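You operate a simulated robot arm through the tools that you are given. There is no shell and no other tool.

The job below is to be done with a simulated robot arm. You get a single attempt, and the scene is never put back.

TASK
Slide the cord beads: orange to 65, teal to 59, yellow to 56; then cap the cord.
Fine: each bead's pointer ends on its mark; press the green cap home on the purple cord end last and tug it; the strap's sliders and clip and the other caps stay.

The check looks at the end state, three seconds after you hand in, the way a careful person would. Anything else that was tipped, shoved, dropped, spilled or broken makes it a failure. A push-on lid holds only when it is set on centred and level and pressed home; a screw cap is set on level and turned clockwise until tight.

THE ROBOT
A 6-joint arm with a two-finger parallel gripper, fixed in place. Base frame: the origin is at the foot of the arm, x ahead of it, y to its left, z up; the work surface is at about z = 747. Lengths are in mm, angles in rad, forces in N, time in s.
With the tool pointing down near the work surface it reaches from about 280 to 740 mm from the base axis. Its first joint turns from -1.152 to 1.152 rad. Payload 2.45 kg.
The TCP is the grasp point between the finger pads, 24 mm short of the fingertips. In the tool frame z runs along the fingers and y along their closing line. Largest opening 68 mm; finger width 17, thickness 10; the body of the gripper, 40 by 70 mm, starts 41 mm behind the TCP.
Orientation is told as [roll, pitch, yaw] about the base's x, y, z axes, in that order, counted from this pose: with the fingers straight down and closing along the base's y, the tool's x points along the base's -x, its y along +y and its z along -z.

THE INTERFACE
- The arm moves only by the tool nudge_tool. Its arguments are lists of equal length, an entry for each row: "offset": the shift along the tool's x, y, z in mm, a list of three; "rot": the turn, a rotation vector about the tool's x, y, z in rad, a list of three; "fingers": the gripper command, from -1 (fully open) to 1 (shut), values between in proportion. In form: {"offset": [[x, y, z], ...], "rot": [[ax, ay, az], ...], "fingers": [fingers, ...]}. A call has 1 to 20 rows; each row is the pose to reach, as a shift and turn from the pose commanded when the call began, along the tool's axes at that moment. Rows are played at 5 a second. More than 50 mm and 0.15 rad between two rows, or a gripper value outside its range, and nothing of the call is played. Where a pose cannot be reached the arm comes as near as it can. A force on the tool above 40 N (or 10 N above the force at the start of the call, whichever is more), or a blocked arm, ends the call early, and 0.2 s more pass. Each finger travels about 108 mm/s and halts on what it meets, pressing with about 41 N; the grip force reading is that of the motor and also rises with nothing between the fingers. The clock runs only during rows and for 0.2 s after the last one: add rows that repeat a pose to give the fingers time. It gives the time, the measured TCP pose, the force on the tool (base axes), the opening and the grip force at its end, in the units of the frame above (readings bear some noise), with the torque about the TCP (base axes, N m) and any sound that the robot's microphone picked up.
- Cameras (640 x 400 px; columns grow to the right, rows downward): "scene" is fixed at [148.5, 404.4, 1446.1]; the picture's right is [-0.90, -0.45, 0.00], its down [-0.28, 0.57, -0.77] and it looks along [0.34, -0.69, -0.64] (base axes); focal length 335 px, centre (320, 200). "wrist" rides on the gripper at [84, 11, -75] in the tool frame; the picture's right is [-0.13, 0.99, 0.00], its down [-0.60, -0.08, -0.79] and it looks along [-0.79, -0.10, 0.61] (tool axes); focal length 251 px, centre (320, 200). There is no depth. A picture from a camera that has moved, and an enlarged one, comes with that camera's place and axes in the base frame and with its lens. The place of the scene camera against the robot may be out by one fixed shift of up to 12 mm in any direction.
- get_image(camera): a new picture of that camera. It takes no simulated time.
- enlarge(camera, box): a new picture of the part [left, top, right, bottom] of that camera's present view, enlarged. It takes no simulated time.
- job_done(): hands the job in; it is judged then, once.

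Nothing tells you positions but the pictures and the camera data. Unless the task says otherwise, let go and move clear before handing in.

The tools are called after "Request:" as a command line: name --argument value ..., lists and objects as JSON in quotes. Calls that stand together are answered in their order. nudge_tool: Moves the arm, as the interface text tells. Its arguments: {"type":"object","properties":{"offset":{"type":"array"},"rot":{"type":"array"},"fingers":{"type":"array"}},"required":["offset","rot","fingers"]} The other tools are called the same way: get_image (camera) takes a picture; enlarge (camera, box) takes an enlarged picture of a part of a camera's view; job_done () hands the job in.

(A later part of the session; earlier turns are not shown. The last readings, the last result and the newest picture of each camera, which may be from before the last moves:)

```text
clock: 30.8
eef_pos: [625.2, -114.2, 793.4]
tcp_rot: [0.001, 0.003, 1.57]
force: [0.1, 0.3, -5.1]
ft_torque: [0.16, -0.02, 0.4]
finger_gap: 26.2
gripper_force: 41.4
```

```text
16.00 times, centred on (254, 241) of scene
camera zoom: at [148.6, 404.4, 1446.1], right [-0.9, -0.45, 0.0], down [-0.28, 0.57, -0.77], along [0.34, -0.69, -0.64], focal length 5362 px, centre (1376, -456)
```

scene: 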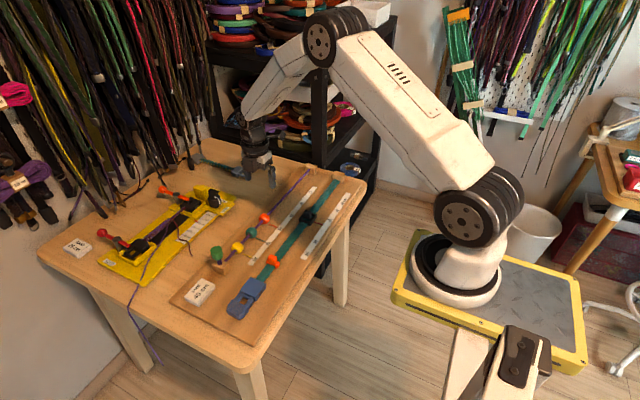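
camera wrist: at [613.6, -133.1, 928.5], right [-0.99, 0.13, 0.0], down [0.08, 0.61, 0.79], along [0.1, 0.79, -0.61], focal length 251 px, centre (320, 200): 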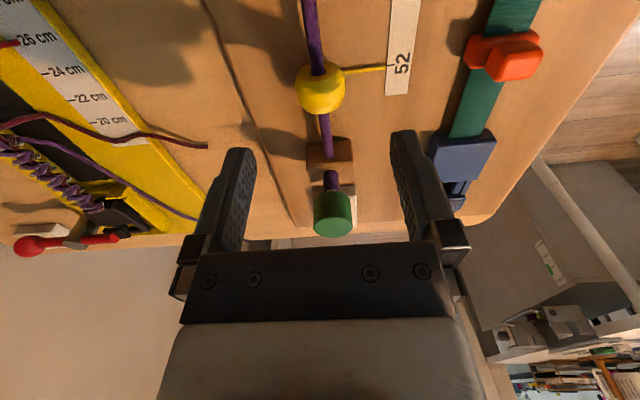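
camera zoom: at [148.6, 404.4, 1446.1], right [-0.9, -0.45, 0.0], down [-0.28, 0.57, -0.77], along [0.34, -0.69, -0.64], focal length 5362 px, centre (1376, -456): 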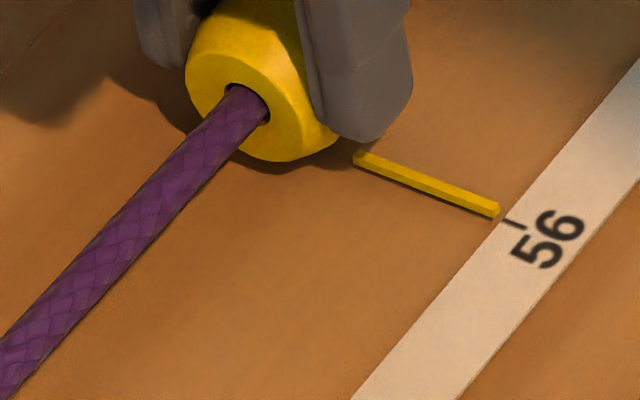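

Yellow's pointer is in exactly the spot teal's pointer held at 56. I'll release, rise clear, and look at all the beads and the cap.

Request:
nudge_tool --offset '[[0, 0, 0], [0, 0, 0], [0, 0, 0], [0, 0, 0], [0, 0, -25], [0, 0, -60], [0, 0, -100], [0, 0, -130], [0, 0, -130]]' --rot '[[0, 0, 0], [0, 0, 0], [0, 0, 0], [0, 0, 0], [0, 0, 0], [0, 0, 0], [0, 0, 0], [0, 0, 0], [0, 0, 0]]' --fingers '[0, -0.3, -0.7, -1, -1, -1, -1, -1, -1]'

Request:
enlarge --camera "scene" --box '[246, 233, 262, 249]'

Request:
enlarge --camera "scene" --box '[200, 235, 240, 275]'

Request:
enlarge --camera "wrist" --box '[240, 100, 400, 220]'

```text
clock: 32.8
eef_pos: [623.7, -111.8, 923.5]
tcp_rot: [0.002, 0.002, 1.571]
force: [0.4, -0.5, -0.6]
ft_torque: [-0.03, 0.02, -0.01]
finger_gap: 67.8
gripper_force: 0.0
```

```text
16.00 times, centred on (254, 241) of scene
camera zoom: at [148.5, 404.4, 1446.1], right [-0.9, -0.45, 0.0], down [-0.28, 0.57, -0.77], along [0.34, -0.69, -0.64], focal length 5362 px, centre (1376, -456)
```

zoom: 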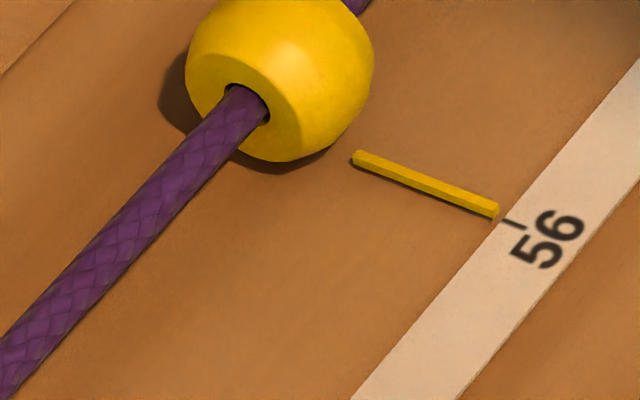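

```text
10.00 times, centred on (220, 255) of scene
camera zoom: at [148.5, 404.4, 1446.1], right [-0.9, -0.45, 0.0], down [-0.28, 0.57, -0.77], along [0.34, -0.69, -0.64], focal length 3351 px, centre (1320, -350)
```

zoom: 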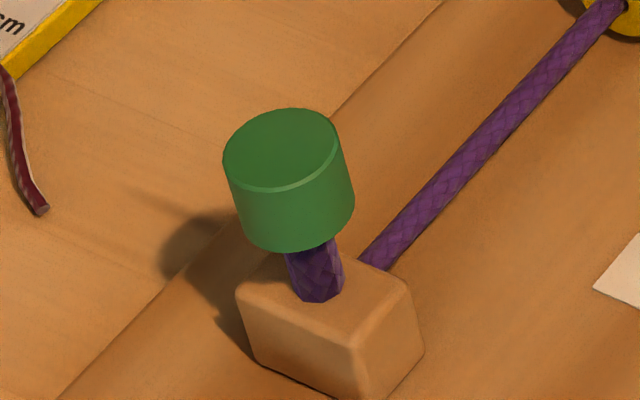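

```text
3.33 times, centred on (320, 160) of wrist
camera zoom: at [612.9, -196.7, 998.5], right [-0.99, 0.13, 0.0], down [0.08, 0.6, 0.79], along [0.1, 0.79, -0.61], focal length 838 px, centre (320, 333)
```

zoom: 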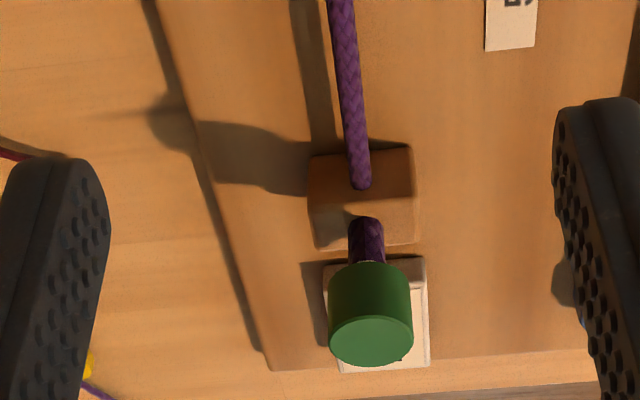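

All three beads read on their marks: orange on 65, teal on 59 and yellow on 56. The green cap sits upright on the cord stub at about (623, 20), top near z 836, so I'll move above it.

Request:
nudge_tool --offset '[[-30, 0, 0], [-65, 1, 0], [-100, 1.5, 0], [-125, 1.5, 0], [-134, 1.5, 0], [-134, 1.5, 0], [-134, 1.5, 0]]' --rot '[[0, 0, 0], [0, 0, 0], [0, 0, 0], [0, 0, 0], [0, 0, 0], [0, 0, 0], [0, 0, 0]]' --fingers '[-1, -1, -1, -1, -1, -1, -1]'

Request:
get_image --camera "wrist"

Request:
enlarge --camera "wrist" --box '[240, 20, 400, 140]'

Request:
enlarge --camera "scene" --box '[170, 180, 270, 280]'

```text
clock: 34.4
eef_pos: [622.8, 20.1, 923.3]
tcp_rot: [0.001, 0.001, 1.571]
force: [-0.1, 0.6, 0.4]
ft_torque: [0.0, -0.01, -0.01]
finger_gap: 68.1
gripper_force: 0.1
```

```text
taken
camera wrist: at [612.1, -63.8, 997.7], right [-0.99, 0.13, 0.0], down [0.08, 0.61, 0.79], along [0.1, 0.79, -0.61], focal length 251 px, centre (320, 200)
```

wrist: 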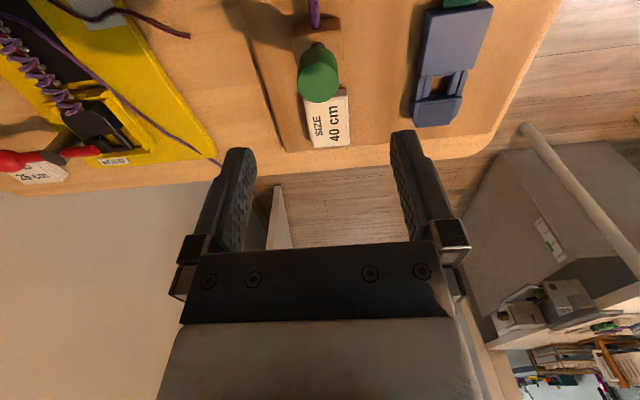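

```text
3.33 times, centred on (320, 80) of wrist
camera zoom: at [612.1, -63.8, 997.7], right [-0.99, 0.13, 0.0], down [0.08, 0.61, 0.79], along [0.1, 0.79, -0.61], focal length 838 px, centre (320, 600)
```

zoom: 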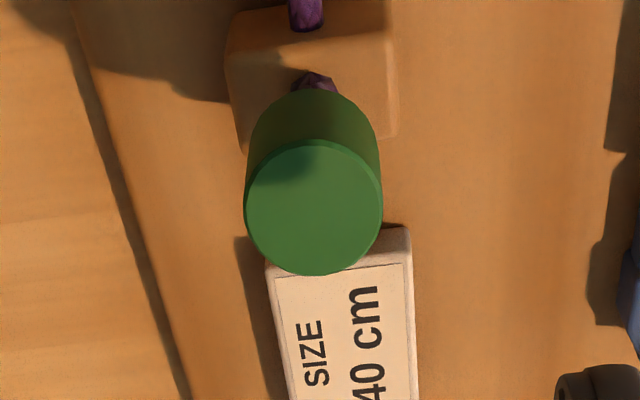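

```text
4.00 times, centred on (220, 230) of scene
camera zoom: at [148.5, 404.4, 1446.1], right [-0.9, -0.45, 0.0], down [-0.28, 0.57, -0.77], along [0.34, -0.69, -0.64], focal length 1340 px, centre (720, 80)
```

zoom: 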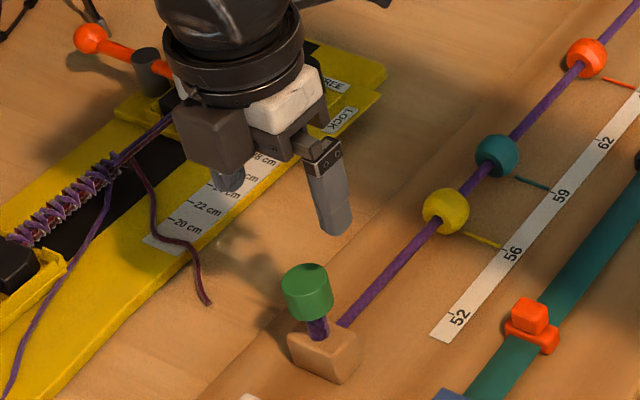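

The cap top is at about (623.8, 19.2, 837), 27 mm across. I'll descend so the fingers straddle it before closing.

Request:
nudge_tool --offset '[[1, -0.7, 25], [1, -0.7, 50], [1, -0.7, 70], [1, -0.7, 82], [1, -0.7, 85], [1, -0.7, 85]]' --rot '[[0, 0, 0], [0, 0, 0], [0, 0, 0], [0, 0, 0], [0, 0, 0], [0, 0, 0]]' --fingers '[-1, -1, -1, -1, -1, -1]'

Request:
get_image --camera "wrist"

Request:
enlarge --camera "scene" --box '[190, 220, 250, 280]'

```text
clock: 35.8
eef_pos: [622.9, 19.3, 838.3]
tcp_rot: [0.0, 0.002, 1.572]
force: [0.3, -0.7, -0.4]
ft_torque: [-0.04, -0.02, 0.0]
finger_gap: 68.0
gripper_force: 0.0
```

```text
taken
camera wrist: at [612.4, -64.6, 913.1], right [-0.99, 0.13, 0.0], down [0.08, 0.61, 0.79], along [0.1, 0.79, -0.61], focal length 251 px, centre (320, 200)
```

wrist: 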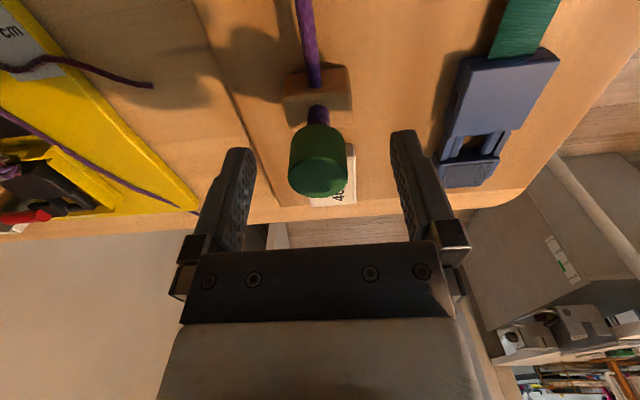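

```text
6.67 times, centred on (220, 250) of scene
camera zoom: at [148.5, 404.4, 1446.1], right [-0.9, -0.45, 0.0], down [-0.28, 0.57, -0.77], along [0.34, -0.69, -0.64], focal length 2234 px, centre (987, -133)
```

zoom: 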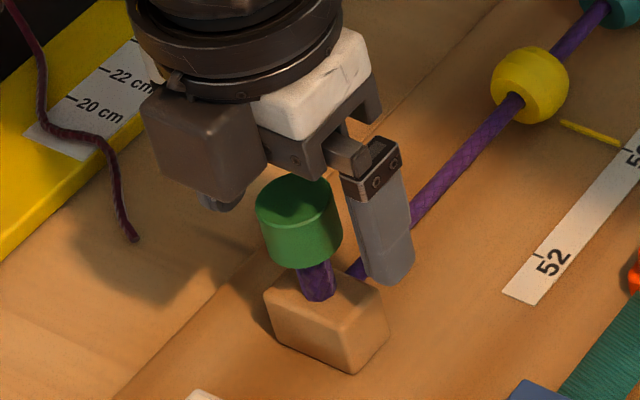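

The cap is centred between the fingers. I'll shift about 1 mm to +x and close gently.

Request:
nudge_tool --offset '[[0, -1, 0], [0, -1, 0], [0, -1, 0], [0, -1, 0], [0, -1, 0], [0, -1, 0], [0, -1, 0]]' --rot '[[0, 0, 0], [0, 0, 0], [0, 0, 0], [0, 0, 0], [0, 0, 0], [0, 0, 0], [0, 0, 0]]' --fingers '[-0.7, -0.4, -0.1, 0.05, 0.15, 0.25, 0.3]'

Request:
enlarge --camera "wrist" --box '[240, 80, 400, 220]'

Request:
enlarge --camera "scene" --box '[200, 230, 240, 270]'

```text
clock: 37.4
eef_pos: [625.2, 19.1, 838.0]
tcp_rot: [-0.001, 0.001, 1.571]
force: [0.2, -0.2, 0.3]
ft_torque: [-0.03, 0.0, 0.02]
finger_gap: 25.2
gripper_force: 40.7
```

```text
2.86 times, centred on (320, 150) of wrist
camera zoom: at [613.4, -64.5, 913.3], right [-0.99, 0.13, 0.0], down [0.08, 0.61, 0.79], along [0.1, 0.79, -0.61], focal length 718 px, centre (320, 343)
```

zoom: 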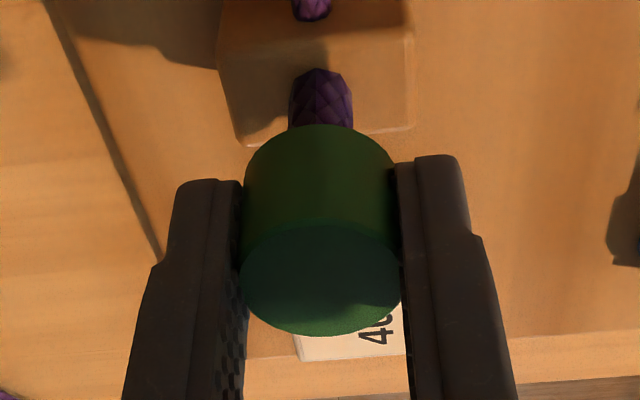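

```text
10.00 times, centred on (220, 250) of scene
camera zoom: at [148.5, 404.4, 1446.1], right [-0.9, -0.45, 0.0], down [-0.28, 0.57, -0.77], along [0.34, -0.69, -0.64], focal length 3351 px, centre (1320, -300)
```

zoom: 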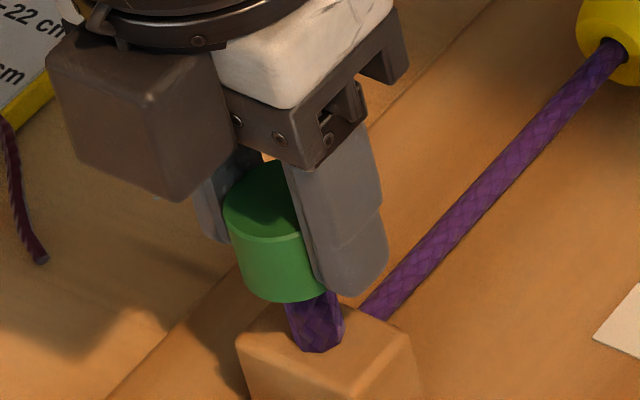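

The cap is gripped level with almost no side force. Now I'll press straight down in small steps while watching the force.

Request:
nudge_tool --offset '[[0, 0, 0.7], [0, 0, 1.4], [0, 0, 2.1], [0, 0, 2.8], [0, 0, 3.5], [0, 0, 4.2], [0, 0, 5]]' --rot '[[0, 0, 0], [0, 0, 0], [0, 0, 0], [0, 0, 0], [0, 0, 0], [0, 0, 0], [0, 0, 0]]' --fingers '[0.3, 0.3, 0.3, 0.3, 0.3, 0.3, 0.3]'

Request:
enlarge --camera "scene" --box '[200, 230, 240, 270]'

Request:
enlarge --camera "wrist" --box '[240, 80, 400, 220]'

```text
clock: 39.0
eef_pos: [625.1, 19.2, 832.8]
tcp_rot: [0.001, 0.002, 1.57]
force: [1.1, 0.4, 1.7]
ft_torque: [0.03, -0.05, 0.0]
finger_gap: 25.0
gripper_force: 41.1
```

```text
10.00 times, centred on (220, 250) of scene
camera zoom: at [148.5, 404.4, 1446.1], right [-0.9, -0.45, 0.0], down [-0.28, 0.57, -0.77], along [0.34, -0.69, -0.64], focal length 3351 px, centre (1320, -300)
```

zoom: 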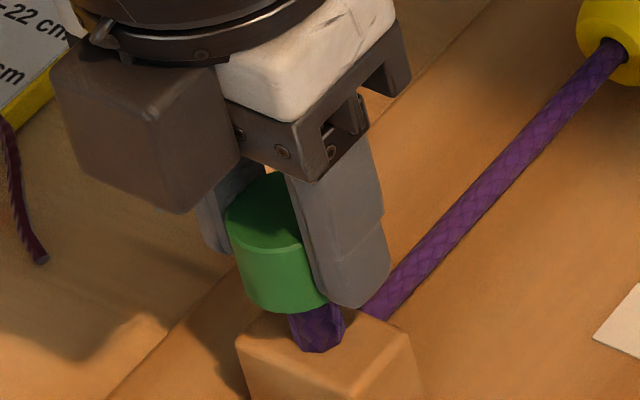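

```text
2.86 times, centred on (320, 150) of wrist
camera zoom: at [614.0, -64.8, 908.6], right [-0.99, 0.13, 0.0], down [0.08, 0.61, 0.79], along [0.1, 0.79, -0.61], focal length 718 px, centre (320, 343)
```

zoom: 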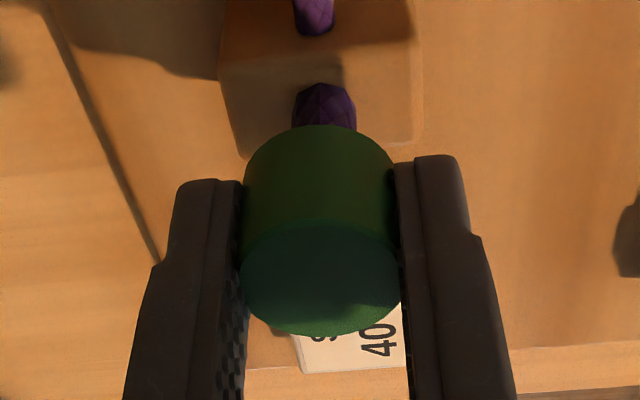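

The cap slid down 5 mm with hardly any force, so it isn't home yet. Continuing downward in small steps.

Request:
nudge_tool --offset '[[0, 0, 0.7], [0, 0, 1.4], [0, 0, 2.1], [0, 0, 2.8], [0, 0, 3.5], [0, 0, 4.2], [0, 0, 5]]' --rot '[[0, 0, 0], [0, 0, 0], [0, 0, 0], [0, 0, 0], [0, 0, 0], [0, 0, 0], [0, 0, 0]]' --fingers '[0.3, 0.3, 0.3, 0.3, 0.3, 0.3, 0.3]'

Request:
enlarge --camera "scene" --box '[200, 230, 240, 270]'

Request:
enlarge --camera "wrist" --box '[240, 80, 400, 220]'

```text
clock: 40.6
eef_pos: [625.9, 18.3, 828.7]
tcp_rot: [-0.001, 0.001, 1.569]
force: [-7.4, -0.9, 21.2]
ft_torque: [0.04, 0.03, -0.02]
finger_gap: 25.1
gripper_force: 40.5
```

```text
10.00 times, centred on (220, 250) of scene
camera zoom: at [147.9, 404.4, 1446.2], right [-0.9, -0.45, 0.0], down [-0.28, 0.57, -0.77], along [0.34, -0.69, -0.64], focal length 3351 px, centre (1320, -300)
```

zoom: 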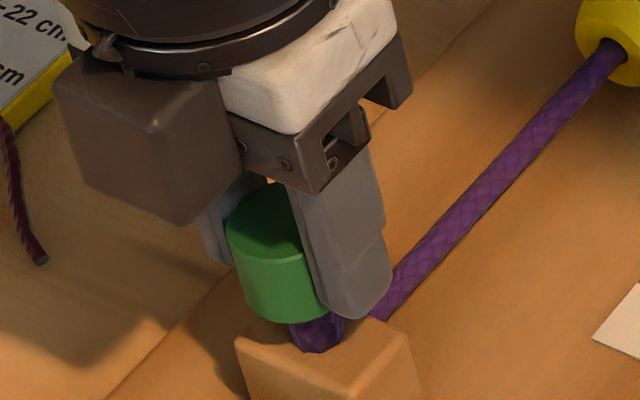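

```text
2.86 times, centred on (320, 150) of wrist
camera zoom: at [614.1, -64.8, 904.6], right [-0.99, 0.13, 0.0], down [0.08, 0.61, 0.79], along [0.1, 0.79, -0.61], focal length 718 px, centre (320, 343)
```

zoom: 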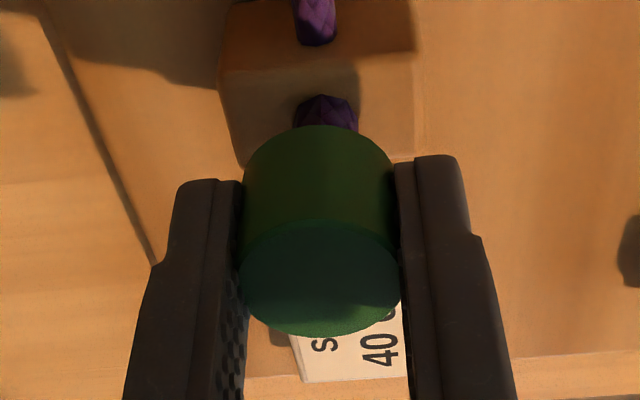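

There is now 21 N resistance with −7 N sideways, so the cap is engaging slightly off in x. I'll shift 0.8 mm to −x and press further.

Request:
nudge_tool --offset '[[0, 0.8, 0], [0, 0.8, 0.5], [0, 0.8, 1], [0, 0.8, 1.5], [0, 0.8, 2]]' --rot '[[0, 0, 0], [0, 0, 0], [0, 0, 0], [0, 0, 0], [0, 0, 0]]' --fingers '[0.3, 0.3, 0.3, 0.3, 0.3]'

Request:
enlarge --camera "scene" --box '[200, 230, 240, 270]'

```text
clock: 41.8
eef_pos: [625.8, 18.0, 828.2]
tcp_rot: [-0.005, 0.004, 1.57]
force: [-0.9, 1.0, 33.6]
ft_torque: [0.03, 0.09, -0.03]
finger_gap: 25.3
gripper_force: 41.0
```

```text
10.00 times, centred on (220, 250) of scene
camera zoom: at [147.8, 404.4, 1446.2], right [-0.9, -0.45, 0.0], down [-0.28, 0.57, -0.77], along [0.34, -0.69, -0.64], focal length 3351 px, centre (1320, -300)
```

zoom: 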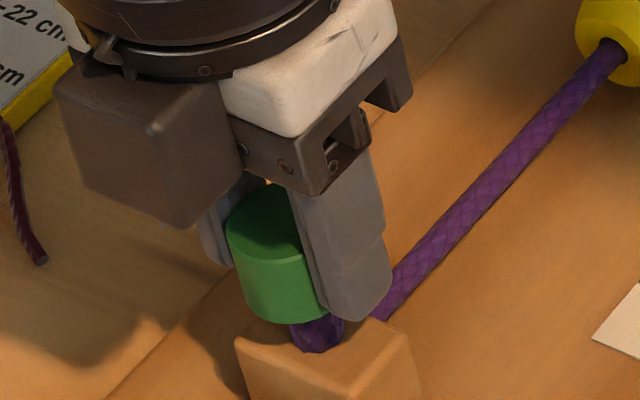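

It's holding at about 34 N with little movement and no sideways load. I'll press slightly harder in case it still has to seat.

Request:
nudge_tool --offset '[[0, 0, 0.4], [0, 0, 0.8], [0, 0, 1.2], [0, 0, 1.2]]' --rot '[[0, 0, 0], [0, 0, 0], [0, 0, 0], [0, 0, 0]]' --fingers '[0.3, 0.3, 0.3, 0.3]'

Request:
enlarge --camera "wrist" --box '[240, 80, 400, 220]'

Request:
enlarge --camera "scene" --box '[200, 230, 240, 270]'

```text
clock: 42.8
eef_pos: [626.0, 18.8, 829.5]
tcp_rot: [-0.007, 0.001, 1.571]
force: [-3.6, -0.5, 41.6]
ft_torque: [0.04, 0.11, 0.03]
finger_gap: 25.3
gripper_force: 40.9
```

```text
2.86 times, centred on (320, 150) of wrist
camera zoom: at [614.2, -64.8, 903.5], right [-0.99, 0.13, -0.01], down [0.07, 0.6, 0.79], along [0.11, 0.79, -0.61], focal length 718 px, centre (320, 343)
```

zoom: 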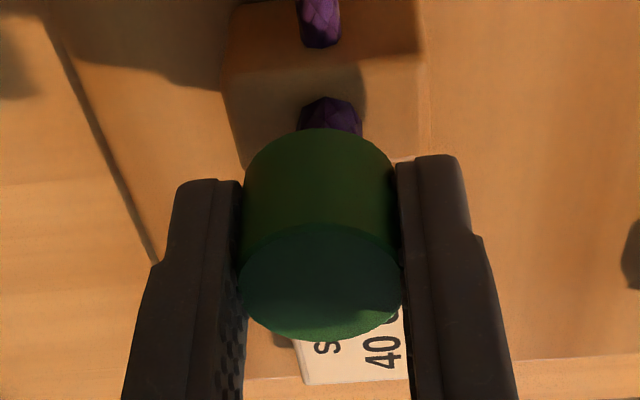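

```text
10.00 times, centred on (220, 250) of scene
camera zoom: at [147.5, 404.4, 1446.3], right [-0.9, -0.45, 0.0], down [-0.28, 0.57, -0.77], along [0.34, -0.69, -0.64], focal length 3351 px, centre (1320, -300)
```

zoom: 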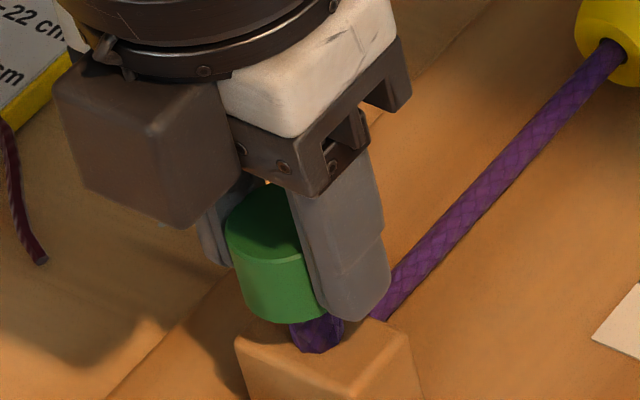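

The cap has bottomed: 42 N with no further motion. Now I'll relax and tug gently upward to see whether it holds.

Request:
nudge_tool --offset '[[0, 0, -1], [0, 0, -2], [0, 0, -3], [0, 0, -3.5], [0, 0, -4], [0, 0, -4.5], [0, 0, -4.5]]' --rot '[[0, 0, 0], [0, 0, 0], [0, 0, 0], [0, 0, 0], [0, 0, 0], [0, 0, 0], [0, 0, 0]]' --fingers '[0.3, 0.3, 0.3, 0.3, 0.3, 0.3, 0.3]'

Request:
enlarge --camera "scene" --box '[200, 230, 240, 270]'

```text
clock: 44.4
eef_pos: [624.7, 18.1, 828.6]
tcp_rot: [0.003, 0.002, 1.571]
force: [4.0, 0.1, 9.9]
ft_torque: [-0.04, -0.04, 0.0]
finger_gap: 25.1
gripper_force: 40.9
```

```text
10.00 times, centred on (220, 250) of scene
camera zoom: at [148.4, 404.4, 1446.2], right [-0.9, -0.45, 0.0], down [-0.28, 0.57, -0.77], along [0.34, -0.69, -0.64], focal length 3351 px, centre (1320, -300)
```

zoom: 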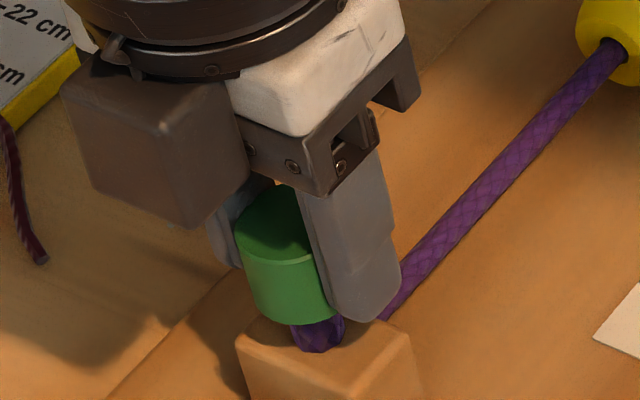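

There's still about 10 N of downward load and a slight sideways push. I'll re-centre 0.5 mm to +x and keep easing up into a real tug.

Request:
nudge_tool --offset '[[0, -0.5, -0.5], [0, -0.5, -1], [0, -0.5, -1.5], [0, -0.5, -2], [0, -0.5, -2.5], [0, -0.5, -2.5]]' --rot '[[0, 0, 0], [0, 0, 0], [0, 0, 0], [0, 0, 0], [0, 0, 0], [0, 0, 0]]' --fingers '[0.3, 0.3, 0.3, 0.3, 0.3, 0.3]'

Request:
enlarge --camera "scene" --box '[200, 230, 240, 270]'

Request:
enlarge --camera "wrist" --box '[240, 80, 400, 220]'

```text
clock: 45.8
eef_pos: [624.9, 18.0, 831.4]
tcp_rot: [0.0, 0.002, 1.57]
force: [-1.2, 0.6, 0.3]
ft_torque: [-0.01, -0.02, 0.01]
finger_gap: 25.2
gripper_force: 40.6
```

```text
10.00 times, centred on (220, 250) of scene
camera zoom: at [148.5, 404.4, 1446.1], right [-0.9, -0.45, 0.0], down [-0.28, 0.57, -0.77], along [0.34, -0.69, -0.64], focal length 3351 px, centre (1320, -300)
```

zoom: 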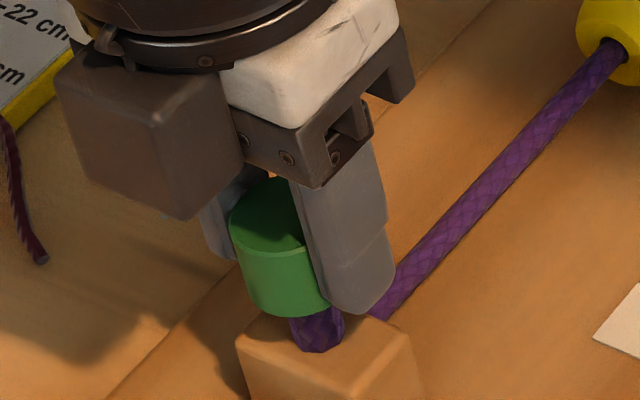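

```text
2.86 times, centred on (320, 150) of wrist
camera zoom: at [613.4, -64.9, 906.6], right [-0.99, 0.13, 0.0], down [0.08, 0.61, 0.79], along [0.1, 0.79, -0.61], focal length 718 px, centre (320, 343)
```

zoom: 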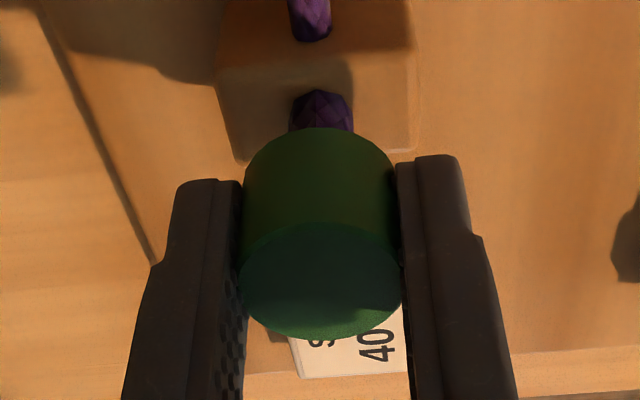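

The cap lifted freely, so it isn't latched, most likely because it is a little off the stub's axis. I'll measure the alignment closely before pressing again.

Request:
enlarge --camera "scene" --box '[210, 245, 230, 265]'

Request:
enlarge --camera "wrist" --box '[280, 90, 360, 160]'

```text
16.00 times, centred on (220, 255) of scene
camera zoom: at [148.5, 404.4, 1446.1], right [-0.9, -0.45, 0.0], down [-0.28, 0.57, -0.77], along [0.34, -0.69, -0.64], focal length 5362 px, centre (1920, -680)
```

zoom: 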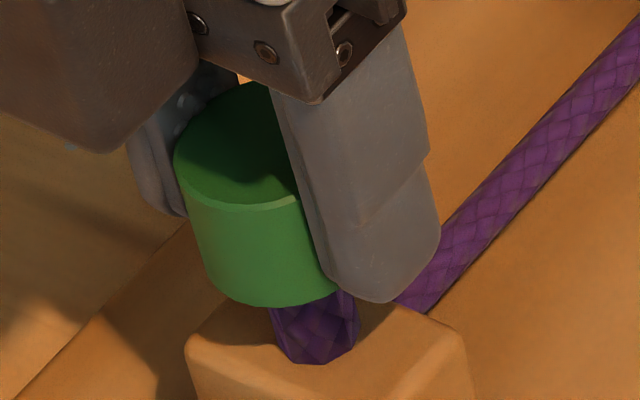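

```text
5.71 times, centred on (320, 125) of wrist
camera zoom: at [613.4, -64.9, 906.6], right [-0.99, 0.13, 0.0], down [0.08, 0.61, 0.79], along [0.1, 0.79, -0.61], focal length 1437 px, centre (320, 629)
```

zoom: 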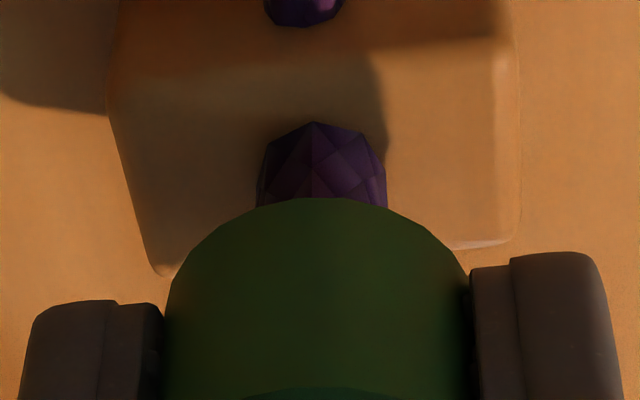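

The views suggest the stub is perhaps 1–2 mm further to +y than the cap. I'll let go gently so the cap rests freely, then measure without the fingers in the way.

Request:
nudge_tool --offset '[[0, 0, 0], [0, 0, 0], [0, 0, 0], [0, 0, 0], [0, 0, 0]]' --rot '[[0, 0, 0], [0, 0, 0], [0, 0, 0], [0, 0, 0], [0, 0, 0]]' --fingers '[0.15, 0, -0.4, -1, -1]'

Request:
enlarge --camera "scene" --box '[200, 235, 240, 275]'

Request:
enlarge --camera "wrist" --box '[240, 80, 400, 220]'

```text
clock: 47.0
eef_pos: [624.2, 19.3, 831.4]
tcp_rot: [0.001, 0.0, 1.571]
force: [0.0, -0.6, 0.1]
ft_torque: [-0.01, 0.03, 0.01]
finger_gap: 68.1
gripper_force: 0.1
```

```text
10.00 times, centred on (220, 255) of scene
camera zoom: at [148.5, 404.4, 1446.1], right [-0.9, -0.45, 0.0], down [-0.28, 0.57, -0.77], along [0.34, -0.69, -0.64], focal length 3351 px, centre (1320, -350)
```

zoom: 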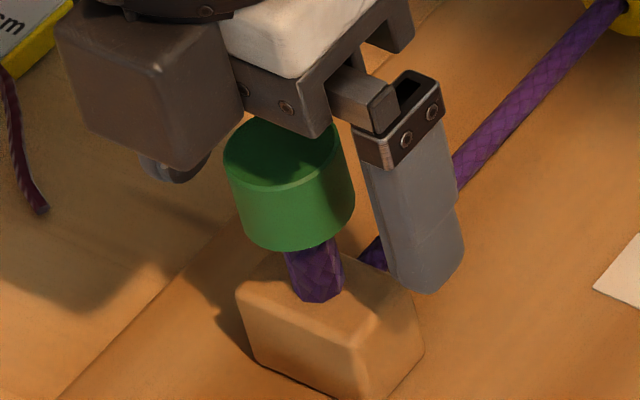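

```text
2.86 times, centred on (320, 150) of wrist
camera zoom: at [613.5, -64.9, 906.6], right [-0.99, 0.13, 0.0], down [0.08, 0.61, 0.79], along [0.1, 0.79, -0.61], focal length 718 px, centre (320, 343)
```

zoom: 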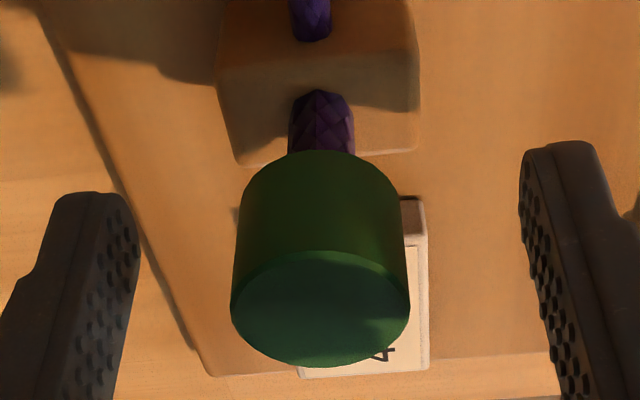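

The cap sprang back up to exactly its starting height, so it rides up until it latches. Under load the arm flexed about 1.1 mm to +x, which put the cap off-axis; I'll re-grip and press again with that flex compensated.

Request:
nudge_tool --offset '[[0, 0, -3], [0, 0, -6], [0, 0, -6], [0, 0, -6], [0, 0, -6], [0, 0, -6], [0, 0, -6], [0, 0, -6], [0, 0, -6]]' --rot '[[0, 0, 0], [0, 0, 0], [0, 0, 0], [0, 0, 0], [0, 0, 0], [0, 0, 0], [0, 0, 0], [0, 0, 0], [0, 0, 0]]' --fingers '[-1, -1, -0.7, -0.4, -0.1, 0.05, 0.15, 0.25, 0.3]'

Request:
enlarge --camera "wrist" --box '[240, 80, 400, 220]'

```text
clock: 49.0
eef_pos: [625.6, 17.7, 837.6]
tcp_rot: [0.001, 0.002, 1.572]
force: [0.0, -0.4, 0.1]
ft_torque: [0.04, -0.02, -0.01]
finger_gap: 25.5
gripper_force: 40.9
```

```text
2.86 times, centred on (320, 150) of wrist
camera zoom: at [613.4, -65.0, 912.9], right [-0.99, 0.13, 0.0], down [0.08, 0.61, 0.79], along [0.1, 0.79, -0.61], focal length 718 px, centre (320, 343)
```

zoom: 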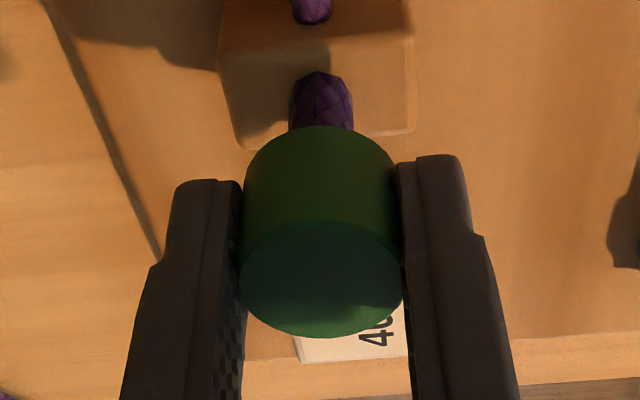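

Re-gripped and aligned with no side force. Pressing down with the compensation added.

Request:
nudge_tool --offset '[[0, 0, 2], [0, 0, 4], [0, 0, 6], [0, 0.1, 8], [0, 0.35, 9], [0, 0.65, 10], [0, 0.95, 10.8], [0, 0.95, 10.8]]' --rot '[[0, 0, 0], [0, 0, 0], [0, 0, 0], [0, 0, 0], [0, 0, 0], [0, 0, 0], [0, 0, 0], [0, 0, 0]]' --fingers '[0.3, 0.3, 0.3, 0.3, 0.3, 0.3, 0.3, 0.3]'

Request:
enlarge --camera "wrist" --box '[240, 80, 400, 220]'

Request:
enlarge --camera "scene" --box '[200, 235, 240, 275]'

```text
clock: 50.8
eef_pos: [625.6, 19.4, 829.1]
tcp_rot: [-0.006, 0.0, 1.571]
force: [-0.2, -0.7, 25.6]
ft_torque: [0.0, 0.05, 0.01]
finger_gap: 25.2
gripper_force: 40.5
```

```text
2.86 times, centred on (320, 150) of wrist
camera zoom: at [613.7, -64.9, 904.1], right [-0.99, 0.13, -0.01], down [0.07, 0.6, 0.79], along [0.11, 0.79, -0.61], focal length 718 px, centre (320, 343)
```

zoom: 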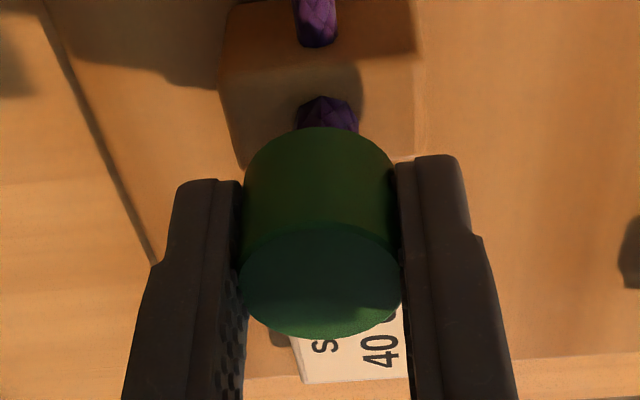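

```text
10.00 times, centred on (220, 255) of scene
camera zoom: at [147.9, 404.4, 1446.2], right [-0.9, -0.45, 0.0], down [-0.28, 0.57, -0.77], along [0.34, -0.69, -0.64], focal length 3351 px, centre (1320, -350)
```

zoom: 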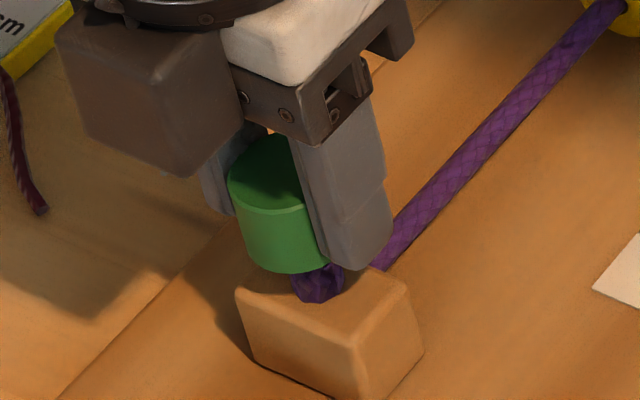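

Lateral forces are near zero at 26 N. I'll press further, also cancelling the slight 0.007 rad tilt the load causes.

Request:
nudge_tool --offset '[[0, 0.2, 0], [0, 0.4, 0.4], [0, 0.5, 0.8], [0, 0.6, 1.2], [0, 0.6, 1.2]]' --rot '[[-0.004, 0, 0], [-0.008, 0, 0], [-0.008, 0, 0], [-0.009, 0, 0], [-0.009, 0, 0]]' --fingers '[0.3, 0.3, 0.3, 0.3, 0.3]'

Request:
enlarge --camera "wrist" --box '[240, 80, 400, 220]'

```text
clock: 52.0
eef_pos: [624.2, 18.8, 828.8]
tcp_rot: [0.003, 0.001, 1.571]
force: [2.9, 1.0, 31.4]
ft_torque: [0.04, 0.01, 0.06]
finger_gap: 25.0
gripper_force: 40.7
```

```text
2.86 times, centred on (320, 150) of wrist
camera zoom: at [613.7, -64.8, 903.8], right [-0.99, 0.13, 0.0], down [0.08, 0.6, 0.79], along [0.1, 0.79, -0.61], focal length 718 px, centre (320, 343)
```

zoom: 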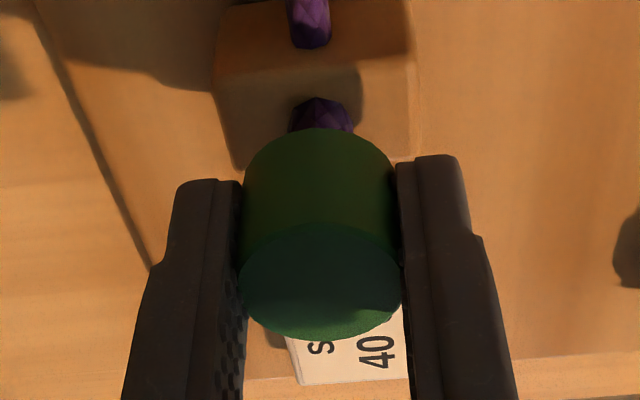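

Now it is level and coaxial at 31 N. Adding more press.

Request:
nudge_tool --offset '[[0, 0.1, 0.4], [0, 0.2, 0.8], [0, 0.3, 1.2], [0, 0.3, 1.2]]' --rot '[[-0.0005, 0, 0], [-0.001, 0, 0], [-0.002, 0, 0], [-0.002, 0, 0]]' --fingers '[0.3, 0.3, 0.3, 0.3]'

Request:
enlarge --camera "wrist" --box '[240, 80, 400, 220]'

Request:
enlarge --camera "scene" --box '[200, 235, 240, 275]'

```text
clock: 53.0
eef_pos: [625.4, 19.9, 828.6]
tcp_rot: [0.002, 0.003, 1.571]
force: [-3.0, -1.4, 41.4]
ft_torque: [0.03, 0.04, 0.01]
finger_gap: 25.4
gripper_force: 40.5
```

```text
2.86 times, centred on (320, 150) of wrist
camera zoom: at [614.0, -64.7, 903.6], right [-0.99, 0.13, 0.0], down [0.08, 0.6, 0.79], along [0.1, 0.79, -0.61], focal length 718 px, centre (320, 343)
```

zoom: 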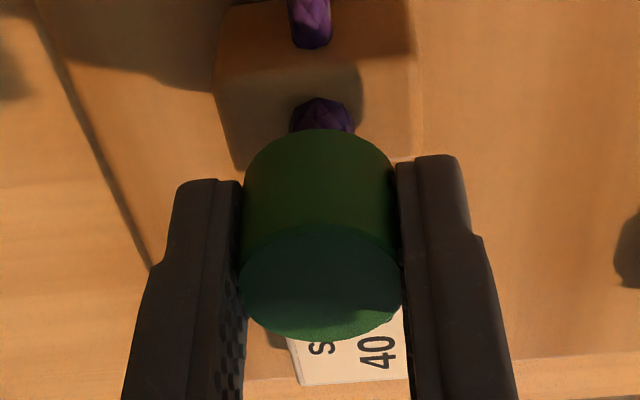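

```text
10.00 times, centred on (220, 255) of scene
camera zoom: at [147.6, 404.4, 1446.3], right [-0.9, -0.45, 0.0], down [-0.28, 0.57, -0.77], along [0.34, -0.69, -0.64], focal length 3351 px, centre (1320, -350)
```

zoom: 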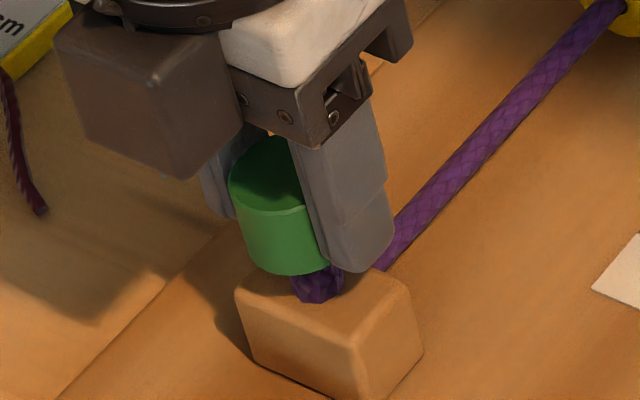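

At 41 N, centred and level, it won't go further. I'll ease off and tug lightly to see whether it has latched this time.

Request:
nudge_tool --offset '[[0, -0.3, -1], [0, -0.6, -2], [0, -1, -3], [0, -1.3, -4], [0, -1.5, -5], [0, -1.6, -6], [0, -1.6, -6]]' --rot '[[0.002, 0, 0], [0.004, 0, 0], [0.006, 0, 0], [0.009, 0, 0], [0.011, 0, 0], [0.011, 0, 0], [0.011, 0, 0]]' --fingers '[0.3, 0.3, 0.3, 0.3, 0.3, 0.3, 0.3]'

Request:
enlarge --camera "scene" --box '[200, 235, 240, 275]'

Request:
enlarge --camera "wrist" --box '[240, 80, 400, 220]'

```text
clock: 54.6
eef_pos: [623.2, 18.7, 828.1]
tcp_rot: [0.005, 0.001, 1.57]
force: [1.0, 0.4, 1.1]
ft_torque: [-0.01, -0.01, 0.01]
finger_gap: 25.2
gripper_force: 40.8
```

```text
10.00 times, centred on (220, 255) of scene
camera zoom: at [148.5, 404.4, 1446.1], right [-0.9, -0.45, 0.0], down [-0.28, 0.57, -0.77], along [0.34, -0.69, -0.64], focal length 3351 px, centre (1320, -350)
```

zoom: 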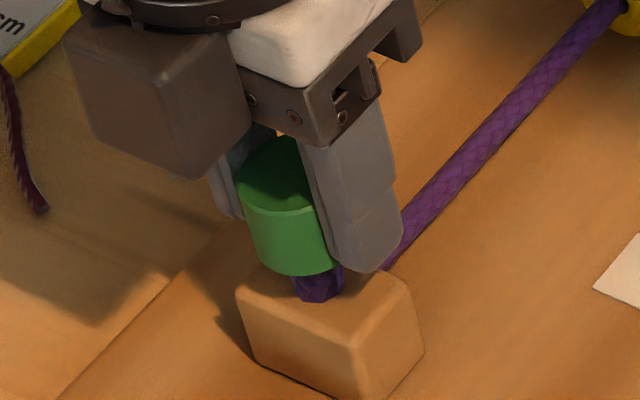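

```text
2.86 times, centred on (320, 150) of wrist
camera zoom: at [611.8, -64.8, 904.3], right [-0.99, 0.13, 0.01], down [0.08, 0.61, 0.79], along [0.1, 0.79, -0.61], focal length 718 px, centre (320, 343)
```

zoom: 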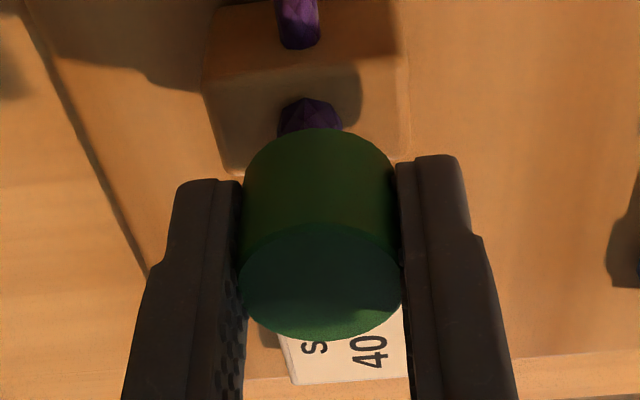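

The reading lags the command a little. I'll hold still briefly to see where force and height settle.

Request:
nudge_tool --offset '[[0, 0, 0], [0, 0, 0], [0, 0, 0], [0, 0, 0], [0, 0, 0]]' --rot '[[0, 0, 0], [0, 0, 0], [0, 0, 0], [0, 0, 0], [0, 0, 0]]' --fingers '[0.3, 0.3, 0.3, 0.3, 0.3]'

Request:
enlarge --camera "wrist" --box '[240, 80, 400, 220]'

```text
clock: 55.8
eef_pos: [624.6, 20.2, 830.6]
tcp_rot: [0.002, 0.002, 1.57]
force: [0.6, -0.4, 1.9]
ft_torque: [-0.03, 0.0, -0.03]
finger_gap: 25.2
gripper_force: 40.6
```

```text
2.86 times, centred on (320, 150) of wrist
camera zoom: at [613.2, -64.7, 905.7], right [-0.99, 0.13, 0.0], down [0.08, 0.61, 0.79], along [0.1, 0.79, -0.61], focal length 718 px, centre (320, 343)
```

zoom: 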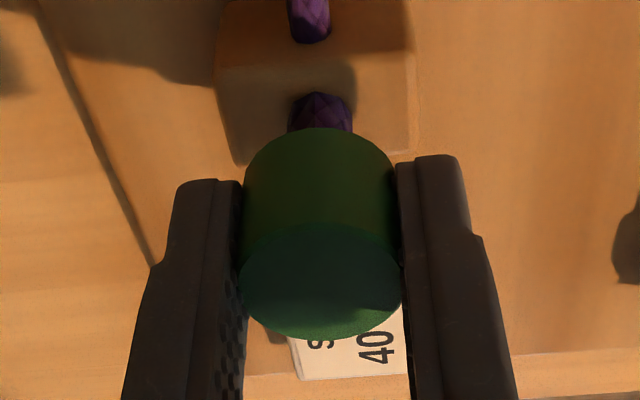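

It still isn't latched: it rests at about 2 N spring force. I'll raise it back to its rest height, let go, and look at it square-on along x to measure any y offset between cap and stub.

Request:
nudge_tool --offset '[[0, 0, -2], [0, 0, -4], [0, 0, -6], [0, 0, -7], [0, 0, -7], [0, 0, -7], [0, 0, -7], [0, 0, -7], [0, 0, -7], [0, 0, -7], [0, 0, -30], [0, 0, -60], [0, 0, -90], [0, 0, -90]]' --rot '[[0, 0, 0], [0, 0, 0], [0, 0, 0], [0, 0, 0], [0, 0, 0], [0, 0, 0], [0, 0, 0], [0, 0, 0], [0, 0, 0], [0, 0, 0], [0, 0, 0], [0, 0, 0], [0, 0, 0], [0, 0, 0]]' --fingers '[0.3, 0.3, 0.3, 0.3, 0.3, 0.15, 0, -0.4, -1, -1, -1, -1, -1, -1]'

Request:
nudge_tool --offset '[[1, 8, 0], [2, 16, 0], [3, 24, 0], [4, 32, 0], [5, 40, 0], [6, 48, 0], [7, 56, 0], [8, 64, 0], [9, 72, 0], [10, 80, 0], [10, 85, 0], [10, 85, 20], [10, 85, 40], [10, 85, 40]]' --rot '[[0, 0, 0.1428], [0, 0, 0.2856], [0, 0, 0.4284], [0, 0, 0.5712], [0, 0, 0.714], [0, 0, 0.8568], [0, 0, 0.9996], [0, 0, 1.1424], [0, 0, 1.2852], [0, 0, 1.428], [0, 0, 1.5708], [0, 0, 1.5708], [0, 0, 1.5708], [0, 0, 1.5708]]' --fingers '[-1, -1, -1, -1, -1, -1, -1, -1, -1, -1, -1, -1, -1, -1]'

Request:
get_image --camera "wrist"

Request:
enlarge --camera "wrist" --box '[270, 140, 370, 240]'

Request:
enlarge --camera "scene" --box '[200, 235, 240, 275]'

```text
clock: 58.8
eef_pos: [625.2, 18.8, 921.0]
tcp_rot: [0.0, 0.002, 1.571]
force: [0.9, 0.3, 0.1]
ft_torque: [0.0, -0.05, 0.01]
finger_gap: 68.0
gripper_force: 0.0
```

```text
clock: 61.8
eef_pos: [540.3, 8.9, 880.3]
tcp_rot: [-0.002, 0.0, -0.001]
force: [-0.4, 0.9, 0.7]
ft_torque: [0.01, 0.01, -0.01]
finger_gap: 67.9
gripper_force: 0.1
```

```text
taken
camera wrist: at [455.9, 19.9, 955.6], right [0.13, 0.99, 0.0], down [0.6, -0.08, 0.79], along [0.79, -0.1, -0.61], focal length 251 px, centre (320, 200)
```

wrist: 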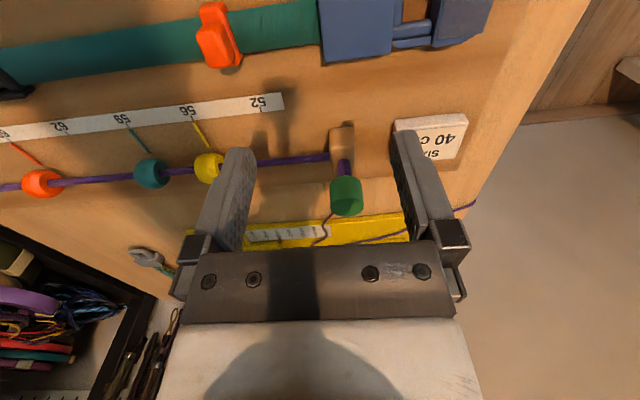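

```text
4.00 times, centred on (320, 190) of wrist
camera zoom: at [455.9, 19.9, 955.6], right [0.13, 0.99, 0.0], down [0.6, -0.08, 0.79], along [0.79, -0.1, -0.61], focal length 1006 px, centre (320, 240)
```

zoom: 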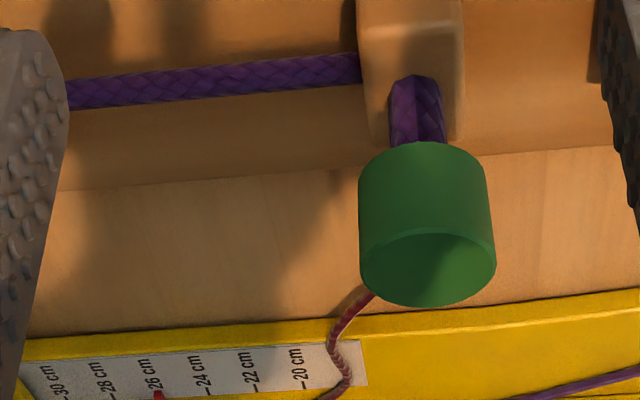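

```text
10.00 times, centred on (220, 255) of scene
camera zoom: at [148.5, 404.4, 1446.1], right [-0.9, -0.45, 0.0], down [-0.28, 0.57, -0.77], along [0.34, -0.69, -0.64], focal length 3351 px, centre (1320, -350)
```

zoom: 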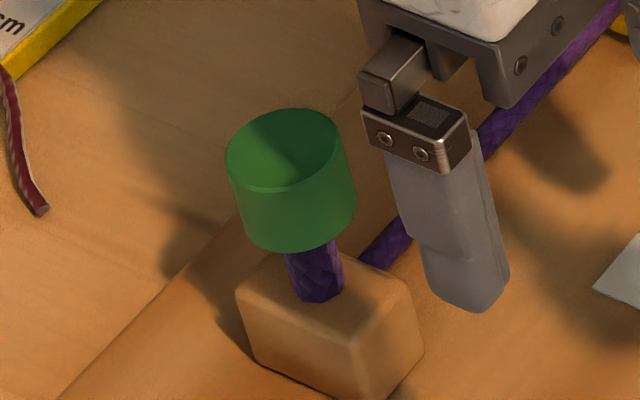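

From this square-on view the cap and stub axes coincide within 0.3 mm, so the alignment is fine and it simply needs a stronger push. I'll close the fingers and press from above on the centre of the cap's top, moving over it first.

Request:
nudge_tool --offset '[[0, 0, -10], [0, 0, -20], [-28, 3.5, -20], [-56, 7, -20], [-84, 10.7, -20], [-84, 10.7, -20], [-84, 10.7, -10], [-84, 10.7, 0], [-84, 10.7, 8], [-84, 10.7, 13], [-84, 10.7, 13]]' --rot '[[0, 0, 0], [0, 0, 0], [0, 0, 0], [0, 0, 0], [0, 0, 0], [0, 0, 0], [0, 0, 0], [0, 0, 0], [0, 0, 0], [0, 0, 0], [0, 0, 0]]' --fingers '[0, 1, 1, 1, 1, 1, 1, 1, 1, 1, 1]'

Request:
enlarge --camera "wrist" --box '[240, 80, 400, 220]'

Request:
enlarge --camera "scene" --box '[200, 230, 240, 270]'

```text
clock: 64.2
eef_pos: [624.2, 19.6, 868.5]
tcp_rot: [-0.002, 0.001, -0.001]
force: [0.0, 0.2, -0.3]
ft_torque: [0.01, 0.01, 0.0]
finger_gap: 0.0
gripper_force: 23.4
```

```text
2.86 times, centred on (320, 150) of wrist
camera zoom: at [539.5, 30.7, 942.5], right [0.13, 0.99, 0.0], down [0.6, -0.08, 0.79], along [0.79, -0.1, -0.61], focal length 718 px, centre (320, 343)
```

zoom: 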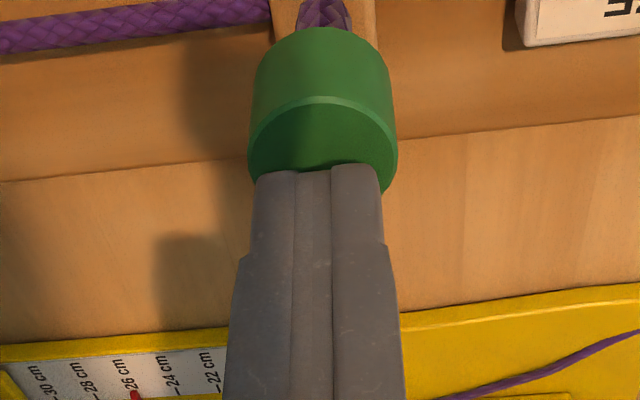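

```text
10.00 times, centred on (220, 250) of scene
camera zoom: at [148.5, 404.4, 1446.1], right [-0.9, -0.45, 0.0], down [-0.28, 0.57, -0.77], along [0.34, -0.69, -0.64], focal length 3351 px, centre (1320, -300)
```

zoom: 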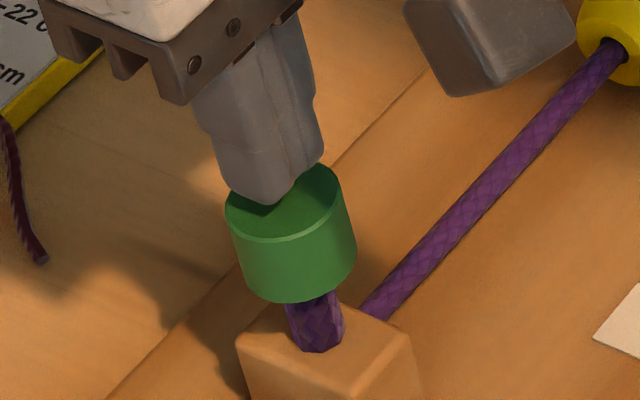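

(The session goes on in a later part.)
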